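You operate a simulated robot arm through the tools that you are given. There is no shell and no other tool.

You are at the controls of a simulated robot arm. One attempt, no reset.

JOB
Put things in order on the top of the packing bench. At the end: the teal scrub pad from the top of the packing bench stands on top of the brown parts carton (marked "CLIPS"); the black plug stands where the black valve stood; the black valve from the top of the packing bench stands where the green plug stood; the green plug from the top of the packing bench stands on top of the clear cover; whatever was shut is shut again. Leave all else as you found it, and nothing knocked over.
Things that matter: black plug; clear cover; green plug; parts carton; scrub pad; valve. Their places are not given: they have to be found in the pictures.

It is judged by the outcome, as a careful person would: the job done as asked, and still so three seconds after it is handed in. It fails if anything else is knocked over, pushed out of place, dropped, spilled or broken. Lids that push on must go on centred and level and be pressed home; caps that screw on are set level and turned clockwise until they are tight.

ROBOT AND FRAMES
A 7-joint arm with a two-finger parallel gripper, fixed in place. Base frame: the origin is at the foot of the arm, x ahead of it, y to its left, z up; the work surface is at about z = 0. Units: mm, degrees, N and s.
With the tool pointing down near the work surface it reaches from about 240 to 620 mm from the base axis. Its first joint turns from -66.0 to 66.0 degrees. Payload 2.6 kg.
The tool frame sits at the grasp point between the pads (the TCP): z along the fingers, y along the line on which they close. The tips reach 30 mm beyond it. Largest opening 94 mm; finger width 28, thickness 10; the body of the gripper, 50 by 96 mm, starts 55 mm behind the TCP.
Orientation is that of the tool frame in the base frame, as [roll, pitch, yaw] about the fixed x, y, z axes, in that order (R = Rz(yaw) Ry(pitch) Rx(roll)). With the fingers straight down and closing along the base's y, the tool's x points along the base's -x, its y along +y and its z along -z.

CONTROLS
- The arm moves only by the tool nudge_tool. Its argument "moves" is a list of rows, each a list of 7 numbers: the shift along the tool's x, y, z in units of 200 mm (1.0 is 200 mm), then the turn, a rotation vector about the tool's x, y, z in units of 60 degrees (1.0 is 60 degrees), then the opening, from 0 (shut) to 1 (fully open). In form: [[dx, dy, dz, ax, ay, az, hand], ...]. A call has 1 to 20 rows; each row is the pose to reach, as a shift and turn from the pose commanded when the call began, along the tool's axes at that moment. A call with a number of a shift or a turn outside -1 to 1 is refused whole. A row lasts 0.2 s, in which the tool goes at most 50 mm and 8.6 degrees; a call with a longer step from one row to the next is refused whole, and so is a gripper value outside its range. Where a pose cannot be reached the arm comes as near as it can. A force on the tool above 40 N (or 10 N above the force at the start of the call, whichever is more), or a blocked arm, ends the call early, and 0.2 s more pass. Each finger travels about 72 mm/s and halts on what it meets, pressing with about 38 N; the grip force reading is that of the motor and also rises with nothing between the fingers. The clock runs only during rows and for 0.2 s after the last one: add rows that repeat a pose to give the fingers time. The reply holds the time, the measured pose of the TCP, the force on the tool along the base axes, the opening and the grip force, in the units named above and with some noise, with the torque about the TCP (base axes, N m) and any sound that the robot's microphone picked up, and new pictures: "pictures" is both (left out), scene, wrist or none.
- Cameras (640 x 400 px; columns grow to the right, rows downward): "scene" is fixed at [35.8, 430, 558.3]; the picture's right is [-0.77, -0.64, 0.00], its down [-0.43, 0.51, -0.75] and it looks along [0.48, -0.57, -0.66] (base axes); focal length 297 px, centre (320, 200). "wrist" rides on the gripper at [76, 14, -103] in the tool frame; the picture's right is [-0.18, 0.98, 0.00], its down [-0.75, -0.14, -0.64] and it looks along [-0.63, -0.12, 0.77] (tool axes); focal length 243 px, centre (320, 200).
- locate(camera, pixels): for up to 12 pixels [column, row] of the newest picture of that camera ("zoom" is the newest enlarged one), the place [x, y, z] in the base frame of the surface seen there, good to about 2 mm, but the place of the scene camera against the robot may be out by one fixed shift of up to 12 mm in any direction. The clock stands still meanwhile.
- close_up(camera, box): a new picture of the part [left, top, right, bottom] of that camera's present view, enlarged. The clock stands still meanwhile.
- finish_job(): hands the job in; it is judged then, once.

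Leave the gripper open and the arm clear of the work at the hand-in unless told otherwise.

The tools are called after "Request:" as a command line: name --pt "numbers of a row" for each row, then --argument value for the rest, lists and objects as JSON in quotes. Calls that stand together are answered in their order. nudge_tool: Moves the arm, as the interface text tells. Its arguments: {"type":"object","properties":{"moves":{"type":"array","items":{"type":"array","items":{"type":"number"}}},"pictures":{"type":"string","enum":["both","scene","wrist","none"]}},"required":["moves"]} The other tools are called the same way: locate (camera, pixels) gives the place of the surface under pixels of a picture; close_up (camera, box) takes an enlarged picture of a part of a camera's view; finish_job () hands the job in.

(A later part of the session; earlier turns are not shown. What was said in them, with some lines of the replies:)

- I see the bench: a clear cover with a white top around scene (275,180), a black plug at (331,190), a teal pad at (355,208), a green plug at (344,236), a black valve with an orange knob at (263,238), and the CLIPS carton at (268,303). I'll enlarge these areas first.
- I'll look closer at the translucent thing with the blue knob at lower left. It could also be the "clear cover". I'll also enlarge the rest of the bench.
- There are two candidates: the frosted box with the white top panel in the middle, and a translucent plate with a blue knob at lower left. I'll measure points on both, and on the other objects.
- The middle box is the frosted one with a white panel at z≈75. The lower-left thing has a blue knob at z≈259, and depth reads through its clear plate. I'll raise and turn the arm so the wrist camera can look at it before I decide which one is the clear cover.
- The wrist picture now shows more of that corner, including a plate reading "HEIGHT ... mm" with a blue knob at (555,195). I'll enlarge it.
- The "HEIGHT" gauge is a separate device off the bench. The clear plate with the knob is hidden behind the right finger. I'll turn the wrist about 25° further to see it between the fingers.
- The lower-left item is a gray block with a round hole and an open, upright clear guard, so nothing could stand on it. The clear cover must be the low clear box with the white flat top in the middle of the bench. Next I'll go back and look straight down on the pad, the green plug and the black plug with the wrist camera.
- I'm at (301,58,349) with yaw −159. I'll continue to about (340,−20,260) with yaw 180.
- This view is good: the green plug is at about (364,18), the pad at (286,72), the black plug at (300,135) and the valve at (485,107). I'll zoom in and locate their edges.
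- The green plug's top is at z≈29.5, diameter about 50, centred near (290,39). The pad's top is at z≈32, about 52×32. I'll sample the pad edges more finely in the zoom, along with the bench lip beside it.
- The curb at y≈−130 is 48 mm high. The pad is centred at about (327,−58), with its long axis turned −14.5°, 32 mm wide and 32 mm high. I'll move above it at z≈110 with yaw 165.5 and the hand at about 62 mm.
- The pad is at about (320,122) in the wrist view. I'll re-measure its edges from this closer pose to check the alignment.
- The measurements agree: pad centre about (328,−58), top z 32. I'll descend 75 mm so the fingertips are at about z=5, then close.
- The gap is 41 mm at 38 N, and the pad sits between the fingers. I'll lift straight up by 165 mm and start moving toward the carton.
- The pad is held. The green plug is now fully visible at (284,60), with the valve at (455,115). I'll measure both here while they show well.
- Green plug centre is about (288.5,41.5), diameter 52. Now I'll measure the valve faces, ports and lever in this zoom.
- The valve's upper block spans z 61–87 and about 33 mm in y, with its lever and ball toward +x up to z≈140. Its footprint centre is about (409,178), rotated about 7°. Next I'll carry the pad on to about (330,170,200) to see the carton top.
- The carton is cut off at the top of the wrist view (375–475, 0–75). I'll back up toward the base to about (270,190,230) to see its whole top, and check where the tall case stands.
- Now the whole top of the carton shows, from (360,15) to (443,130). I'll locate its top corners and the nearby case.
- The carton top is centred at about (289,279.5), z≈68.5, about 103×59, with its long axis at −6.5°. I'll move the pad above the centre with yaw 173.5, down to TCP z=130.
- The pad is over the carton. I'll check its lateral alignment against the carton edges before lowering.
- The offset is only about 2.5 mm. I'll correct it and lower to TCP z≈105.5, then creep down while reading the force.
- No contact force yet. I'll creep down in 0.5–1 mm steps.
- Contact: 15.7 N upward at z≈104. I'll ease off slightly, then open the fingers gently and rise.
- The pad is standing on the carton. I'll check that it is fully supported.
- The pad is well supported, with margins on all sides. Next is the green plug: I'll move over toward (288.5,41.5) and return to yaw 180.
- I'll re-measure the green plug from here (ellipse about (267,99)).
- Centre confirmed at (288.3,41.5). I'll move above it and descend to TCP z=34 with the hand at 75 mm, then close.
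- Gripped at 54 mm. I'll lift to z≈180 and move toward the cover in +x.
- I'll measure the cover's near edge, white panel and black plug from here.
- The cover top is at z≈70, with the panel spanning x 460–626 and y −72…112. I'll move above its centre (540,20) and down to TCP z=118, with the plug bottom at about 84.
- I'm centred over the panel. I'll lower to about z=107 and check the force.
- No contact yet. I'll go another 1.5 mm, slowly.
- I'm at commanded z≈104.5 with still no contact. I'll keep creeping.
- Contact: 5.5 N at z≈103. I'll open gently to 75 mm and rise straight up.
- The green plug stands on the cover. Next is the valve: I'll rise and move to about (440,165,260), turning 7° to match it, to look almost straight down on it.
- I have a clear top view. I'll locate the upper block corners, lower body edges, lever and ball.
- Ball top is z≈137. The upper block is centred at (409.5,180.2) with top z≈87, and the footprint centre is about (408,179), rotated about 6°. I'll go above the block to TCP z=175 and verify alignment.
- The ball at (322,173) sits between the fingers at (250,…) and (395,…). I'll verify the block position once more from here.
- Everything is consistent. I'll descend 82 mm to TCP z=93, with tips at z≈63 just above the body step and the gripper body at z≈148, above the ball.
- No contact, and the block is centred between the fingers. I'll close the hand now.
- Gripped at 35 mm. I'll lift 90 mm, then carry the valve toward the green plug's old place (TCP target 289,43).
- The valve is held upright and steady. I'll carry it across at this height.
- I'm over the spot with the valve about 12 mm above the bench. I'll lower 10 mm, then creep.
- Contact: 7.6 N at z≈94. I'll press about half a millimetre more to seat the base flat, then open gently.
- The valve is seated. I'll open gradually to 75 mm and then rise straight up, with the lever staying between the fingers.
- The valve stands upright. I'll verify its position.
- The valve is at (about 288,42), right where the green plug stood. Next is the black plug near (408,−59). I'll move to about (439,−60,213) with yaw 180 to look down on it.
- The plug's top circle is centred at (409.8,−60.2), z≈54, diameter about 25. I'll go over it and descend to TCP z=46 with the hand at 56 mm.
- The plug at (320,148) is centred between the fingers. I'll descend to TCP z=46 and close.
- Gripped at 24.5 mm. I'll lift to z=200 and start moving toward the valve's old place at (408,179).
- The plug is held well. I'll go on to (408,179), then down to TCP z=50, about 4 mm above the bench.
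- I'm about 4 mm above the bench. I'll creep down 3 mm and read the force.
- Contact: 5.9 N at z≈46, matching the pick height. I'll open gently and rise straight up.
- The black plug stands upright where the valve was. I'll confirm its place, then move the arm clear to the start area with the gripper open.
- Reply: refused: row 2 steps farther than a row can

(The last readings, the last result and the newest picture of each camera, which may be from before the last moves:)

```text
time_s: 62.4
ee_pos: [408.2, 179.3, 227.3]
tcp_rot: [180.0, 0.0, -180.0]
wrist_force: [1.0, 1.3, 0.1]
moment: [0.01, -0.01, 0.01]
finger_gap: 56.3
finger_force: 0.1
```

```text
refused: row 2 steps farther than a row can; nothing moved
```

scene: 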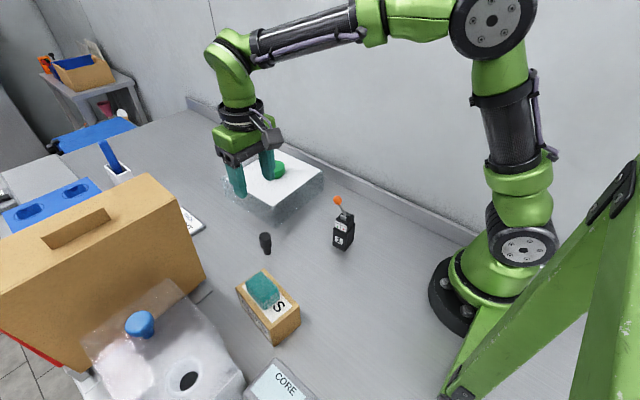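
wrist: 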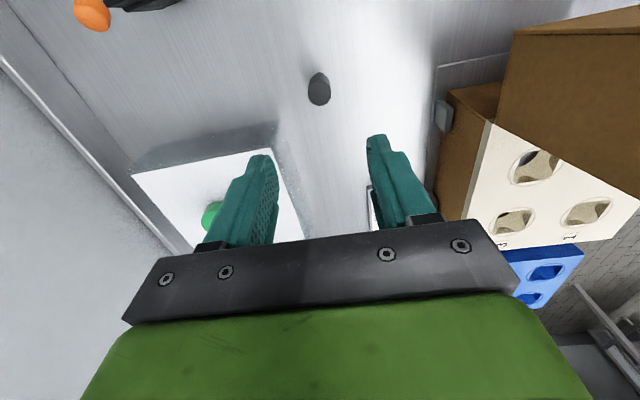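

The plug is at (409,178.5), as wanted. The retreat call was refused because one step was too long. I'll resend it with shorter steps.

Request:
nudge_tool --pt "0 0 -0.15 0 0 0 0.7" --pt "0 0 -0.37 0 0 0 0.8" --pt "0 -0.2 -0.37 0 0 0 0.9" --pt "-0.03 -0.4 -0.37 0 0 0 1" --pt "-0.06 -0.6 -0.37 0 0 0 1" --pt "-0.09 -0.79 -0.37 0 0 0 1" --pt "-0.09 -0.79 -0.37 0 0 0 1" --pt "-0.09 -0.79 -0.37 0 0 0 1"

```text
time_s: 64.2
ee_pos: [425.9, 22.0, 299.0]
tcp_rot: [-180.0, 0.0, -179.9]
wrist_force: [-0.5, 0.4, -0.2]
moment: [0.0, 0.0, -0.03]
finger_gap: 94.0
finger_force: 0.1
```

scene: 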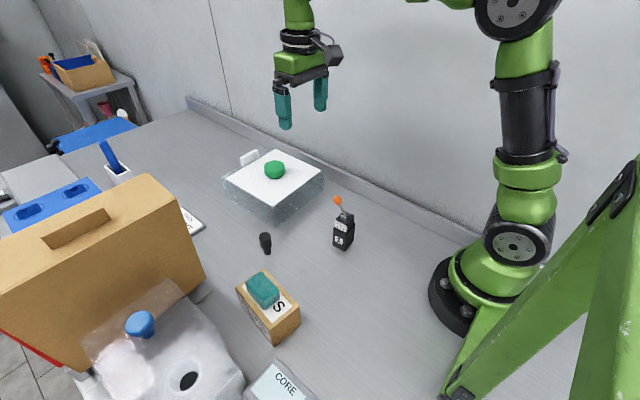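
wrist: 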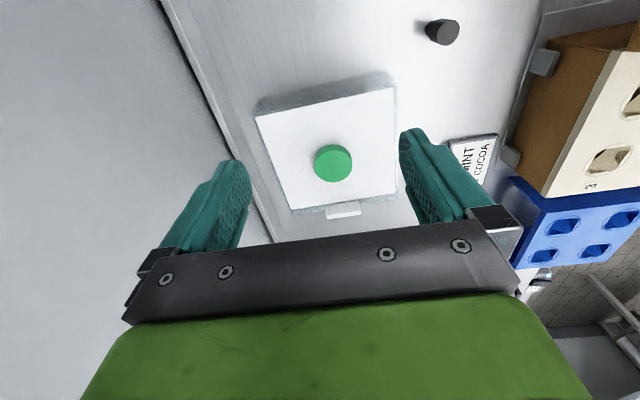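

All four objects are placed. Before handing in, I want to be certain about which object is the "clear cover". Re-checking the geometry, the blue knob at (272,438,258) is directly above the hole in the gray block, so that thing may be a tall clear hood and not an open lid. I'll take a closer look at it from the side.

Request:
nudge_tool --pt "0 0 -0.1 0 0 0 1" --pt "0 0.03 -0.25 0 0 -0.1 1" --pt "0.1 0.15 -0.25 0 0 -0.23 1" --pt "0.2 0.27 -0.25 0 0 -0.36 1" --pt "0.3 0.39 -0.25 0 0 -0.49 1" --pt "0.4 0.5 -0.25 0 0 -0.62 1" --pt "0.4 0.5 -0.25 0 0 -0.75 1" --pt "0.4 0.5 -0.25 0 0 -0.75 1" --pictures "none"

```text
time_s: 66.0
ee_pos: [345.6, 122.1, 351.2]
tcp_rot: [179.9, 0.0, -134.9]
wrist_force: [0.6, 1.3, -0.2]
moment: [0.01, -0.03, -0.02]
finger_gap: 94.2
finger_force: 0.0
```

Request:
nudge_tool --pt "0.01 0.1 0 0 0 -0.125 1" --pt "0.02 0.2 0 0 0 -0.25 1" --pt "0.03 0.31 0 0 0 -0.375 1" --pt "0.04 0.41 0 0 0 -0.5 1" --pt "0.05 0.52 0 0 0 -0.625 1" --pt "0.06 0.619 0 0 0 -0.75 1" --pt "0.06 0.619 0 0 0 -0.75 1"

```text
time_s: 67.6
ee_pos: [252.3, 199.5, 348.7]
tcp_rot: [179.9, 0.0, -89.9]
wrist_force: [0.3, -0.5, 0.0]
moment: [0.03, 0.01, -0.01]
finger_gap: 94.1
finger_force: 0.0
```

scene: 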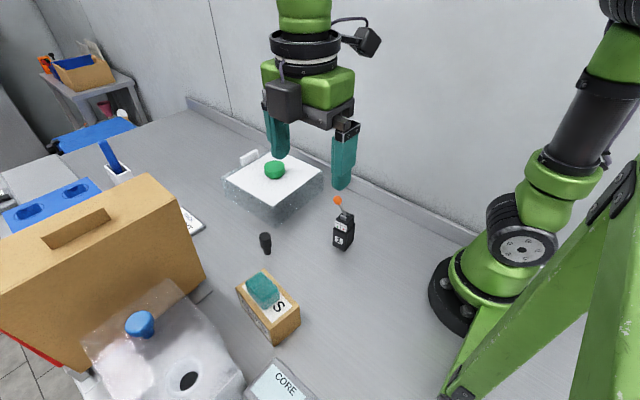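
wrist: 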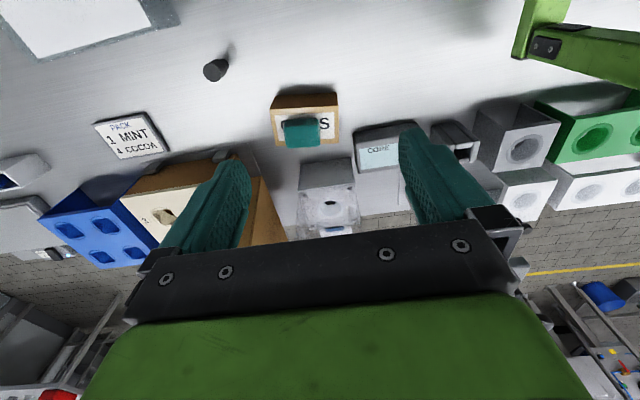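

The device shows at (330,205), just above the gripper body. I'll tilt the tool 30° so the camera looks more horizontally and the device comes into clear view.

Request:
nudge_tool --pt "0 0 0 0 -0.125 0 1" --pt "0 0 0 0 -0.25 0 1" --pt "0 0 0 0 -0.375 0 1" --pt "0 0 0 0 -0.5 0 1" --pt "0 0 0 0 -0.5 0 1" --pictures "wrist"

```text
time_s: 68.8
ee_pos: [252.0, 201.1, 349.3]
tcp_rot: [179.9, 30.1, -89.9]
wrist_force: [0.1, -0.4, 0.0]
moment: [-0.01, -0.01, -0.01]
finger_gap: 94.2
finger_force: 0.1
```

wrist: 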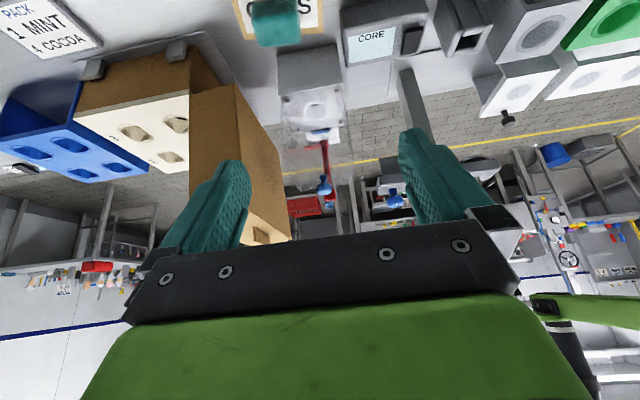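

Request:
close_up --camera "wrist" --box '[240, 30, 400, 230]'

```text
2.00 times, centred on (320, 130) of wrist
```

zoom: 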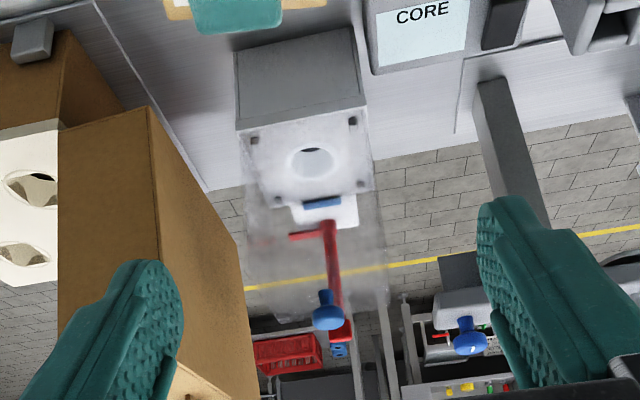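

The side view shows a gray pedestal with a tall clear hood and knob above it. Its top is almost filled by the knob, so it isn't a sensible place to stand a plug. The job text also doesn't say the black plug comes from the bench top, so I want to rule out anything hidden under the low cover or in the pedestal. I'll zoom in on both.

Request:
close_up --camera "scene" --box '[215, 160, 335, 230]'

Request:
close_up --camera "scene" --box '[140, 340, 260, 400]'

Request:
locate --camera "scene" --pixels '[[183, 380], [190, 378], [196, 376], [188, 388], [235, 195], [245, 200], [260, 210], [275, 212], [285, 213], [295, 208], [310, 195], [318, 188]]'

```text
5.33 times, centred on (275, 195) of scene
```

zoom: 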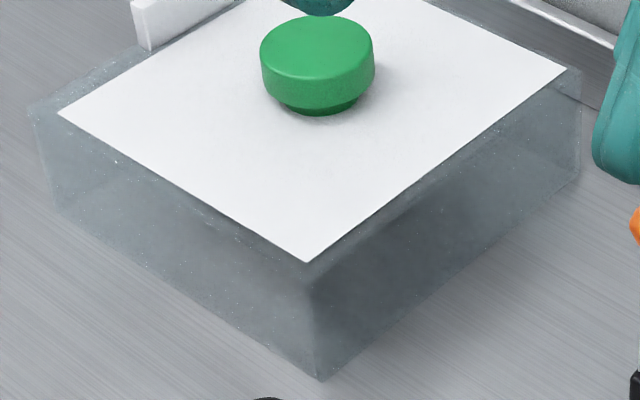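

```text
5.33 times, centred on (200, 370) of scene
```

zoom: 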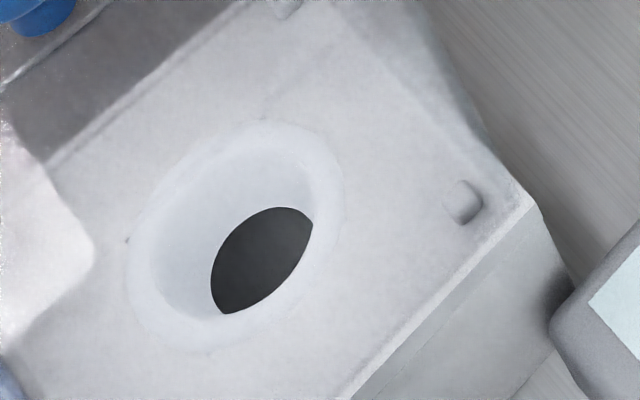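

```text
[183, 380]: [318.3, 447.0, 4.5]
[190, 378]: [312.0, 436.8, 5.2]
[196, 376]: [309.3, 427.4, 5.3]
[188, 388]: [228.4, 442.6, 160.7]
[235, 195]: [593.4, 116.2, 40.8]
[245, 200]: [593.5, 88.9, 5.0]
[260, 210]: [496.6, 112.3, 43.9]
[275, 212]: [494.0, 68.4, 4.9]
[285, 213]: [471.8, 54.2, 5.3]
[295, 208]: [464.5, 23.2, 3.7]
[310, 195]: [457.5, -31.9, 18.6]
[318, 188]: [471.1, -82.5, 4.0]
```

This settles it:
- **Green plug:** it is a stepped plug (cap and foot), and the black one I moved is the same kind of object.
- **Low clear box:** it is empty inside and has the flat top, and the green plug stands upright at its centre.
- **Pedestal hole:** it only shows its dark bottom at bench level.

I'll bring the tool level again and do a last check.

Request:
nudge_tool --pt "0 0 0 0 0.125 0 1" --pt "0 0 0 0 0.25 0 1" --pt "0 0 0 0 0.375 0 1" --pt "0 0 0 0 0.5 0 1" --pt "0 0 0 0 0.5 0 1" --pictures "none"

```text
time_s: 70.0
ee_pos: [249.6, 199.0, 349.7]
tcp_rot: [179.9, 0.0, -90.0]
wrist_force: [0.4, -0.3, -0.9]
moment: [0.01, -0.01, 0.01]
finger_gap: 93.7
finger_force: 0.1
```

The tool is level again. I'll swing back toward the start pose so the arm is well clear and the scene camera sees everything.

Request:
nudge_tool --pt "0.066 -0.08 0 0 0 0.125 1" --pt "0.132 -0.16 0 0 0 0.25 1" --pt "0.198 -0.24 0 0 0 0.375 1" --pt "0.264 -0.32 0 0 0 0.5 1" --pt "0.33 -0.4 0 0 0 0.625 1" --pt "0.395 -0.48 0 0 0 0.75 1" --pt "0.395 -0.48 0 0 0 0.75 1" --pictures "none"

```text
time_s: 71.6
ee_pos: [347.3, 120.9, 350.7]
tcp_rot: [-180.0, 0.0, -135.1]
wrist_force: [-0.4, 0.2, -0.3]
moment: [0.02, 0.01, -0.02]
finger_gap: 94.2
finger_force: 0.1
```

Request:
nudge_tool --pt "0.012 -0.107 0 0 0 0.125 1" --pt "0.025 -0.213 0 0 0 0.25 1" --pt "0.037 -0.32 0 0 0 0.375 1" --pt "0.05 -0.427 0 0 0 0.5 1" --pt "0.062 -0.533 0.05 0 0 0.625 1" --pt "0.074 -0.64 0.1 0 0 0.75 1" --pt "0.074 -0.64 0.1 0 0 0.75 1"

Request:
close_up --camera "scene" --box '[200, 130, 400, 350]'

```text
time_s: 73.2
ee_pos: [427.1, 20.4, 330.3]
tcp_rot: [-180.0, 0.0, 179.7]
wrist_force: [0.0, -0.9, 0.3]
moment: [0.0, 0.02, -0.01]
finger_gap: 93.9
finger_force: 0.2
```

scene: 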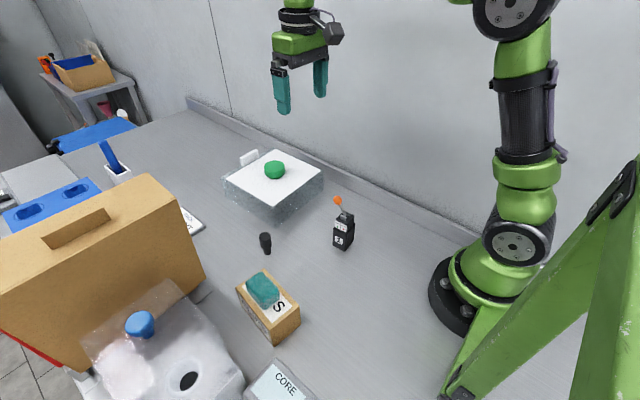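
wrist: 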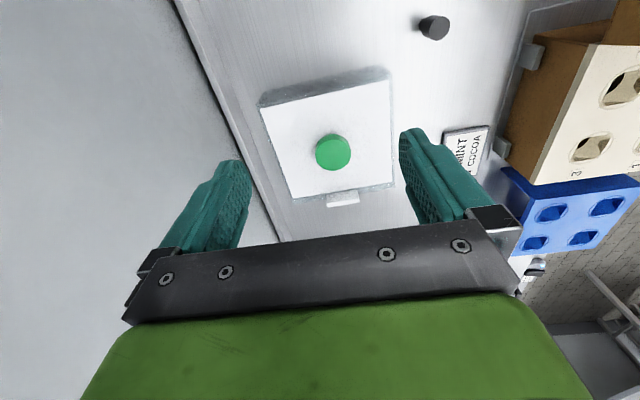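

```text
1.82 times, centred on (300, 240) of scene
```

zoom: 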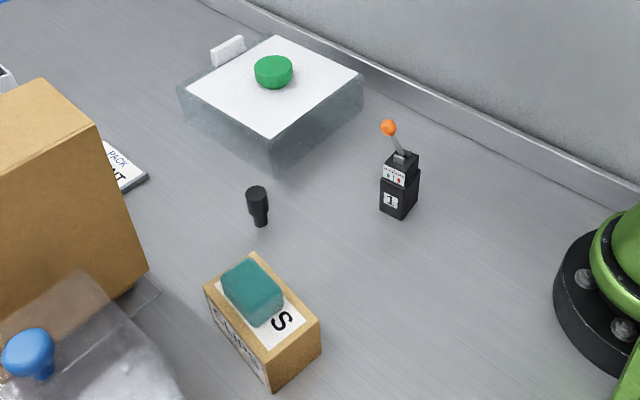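

Everything is in place:
- **Teal pad:** on the CLIPS carton.
- **Green plug:** on the clear cover.
- **Valve:** upright where the green plug stood.
- **Black plug:** upright where the valve stood.

Nothing else has moved, nothing was opened, and the gripper is open with the arm clear. I'm handing the job in.

Request:
finish_job

```text
The job is handed in.
```

I moved all four objects and handed the job in; I haven't been told how it was judged. In the last pictures everything stood upright and nothing else had moved.

- **Teal scrub pad:** on top of the "CLIPS" carton, with margin on every side.
- **Green plug:** on the clear cover, at the centre of its white top panel.
- **Black valve:** where the green plug stood, measured within about 1 mm. It faces the same way as before, and I did not touch its lever.
- **Black plug:** where the valve stood, measured within about 1 mm.

**Which clear cover:** two things on the bench could be called a clear cover. I took it to be the low, flat-topped box in the middle. The other is a tall clear hood at the edge of the bench, but a blue knob fills the middle of its top, so the plug could not stand there properly.

Nothing was opened, so there was nothing to shut again. The gripper is open, and the arm is back near its start position, clear of the work.
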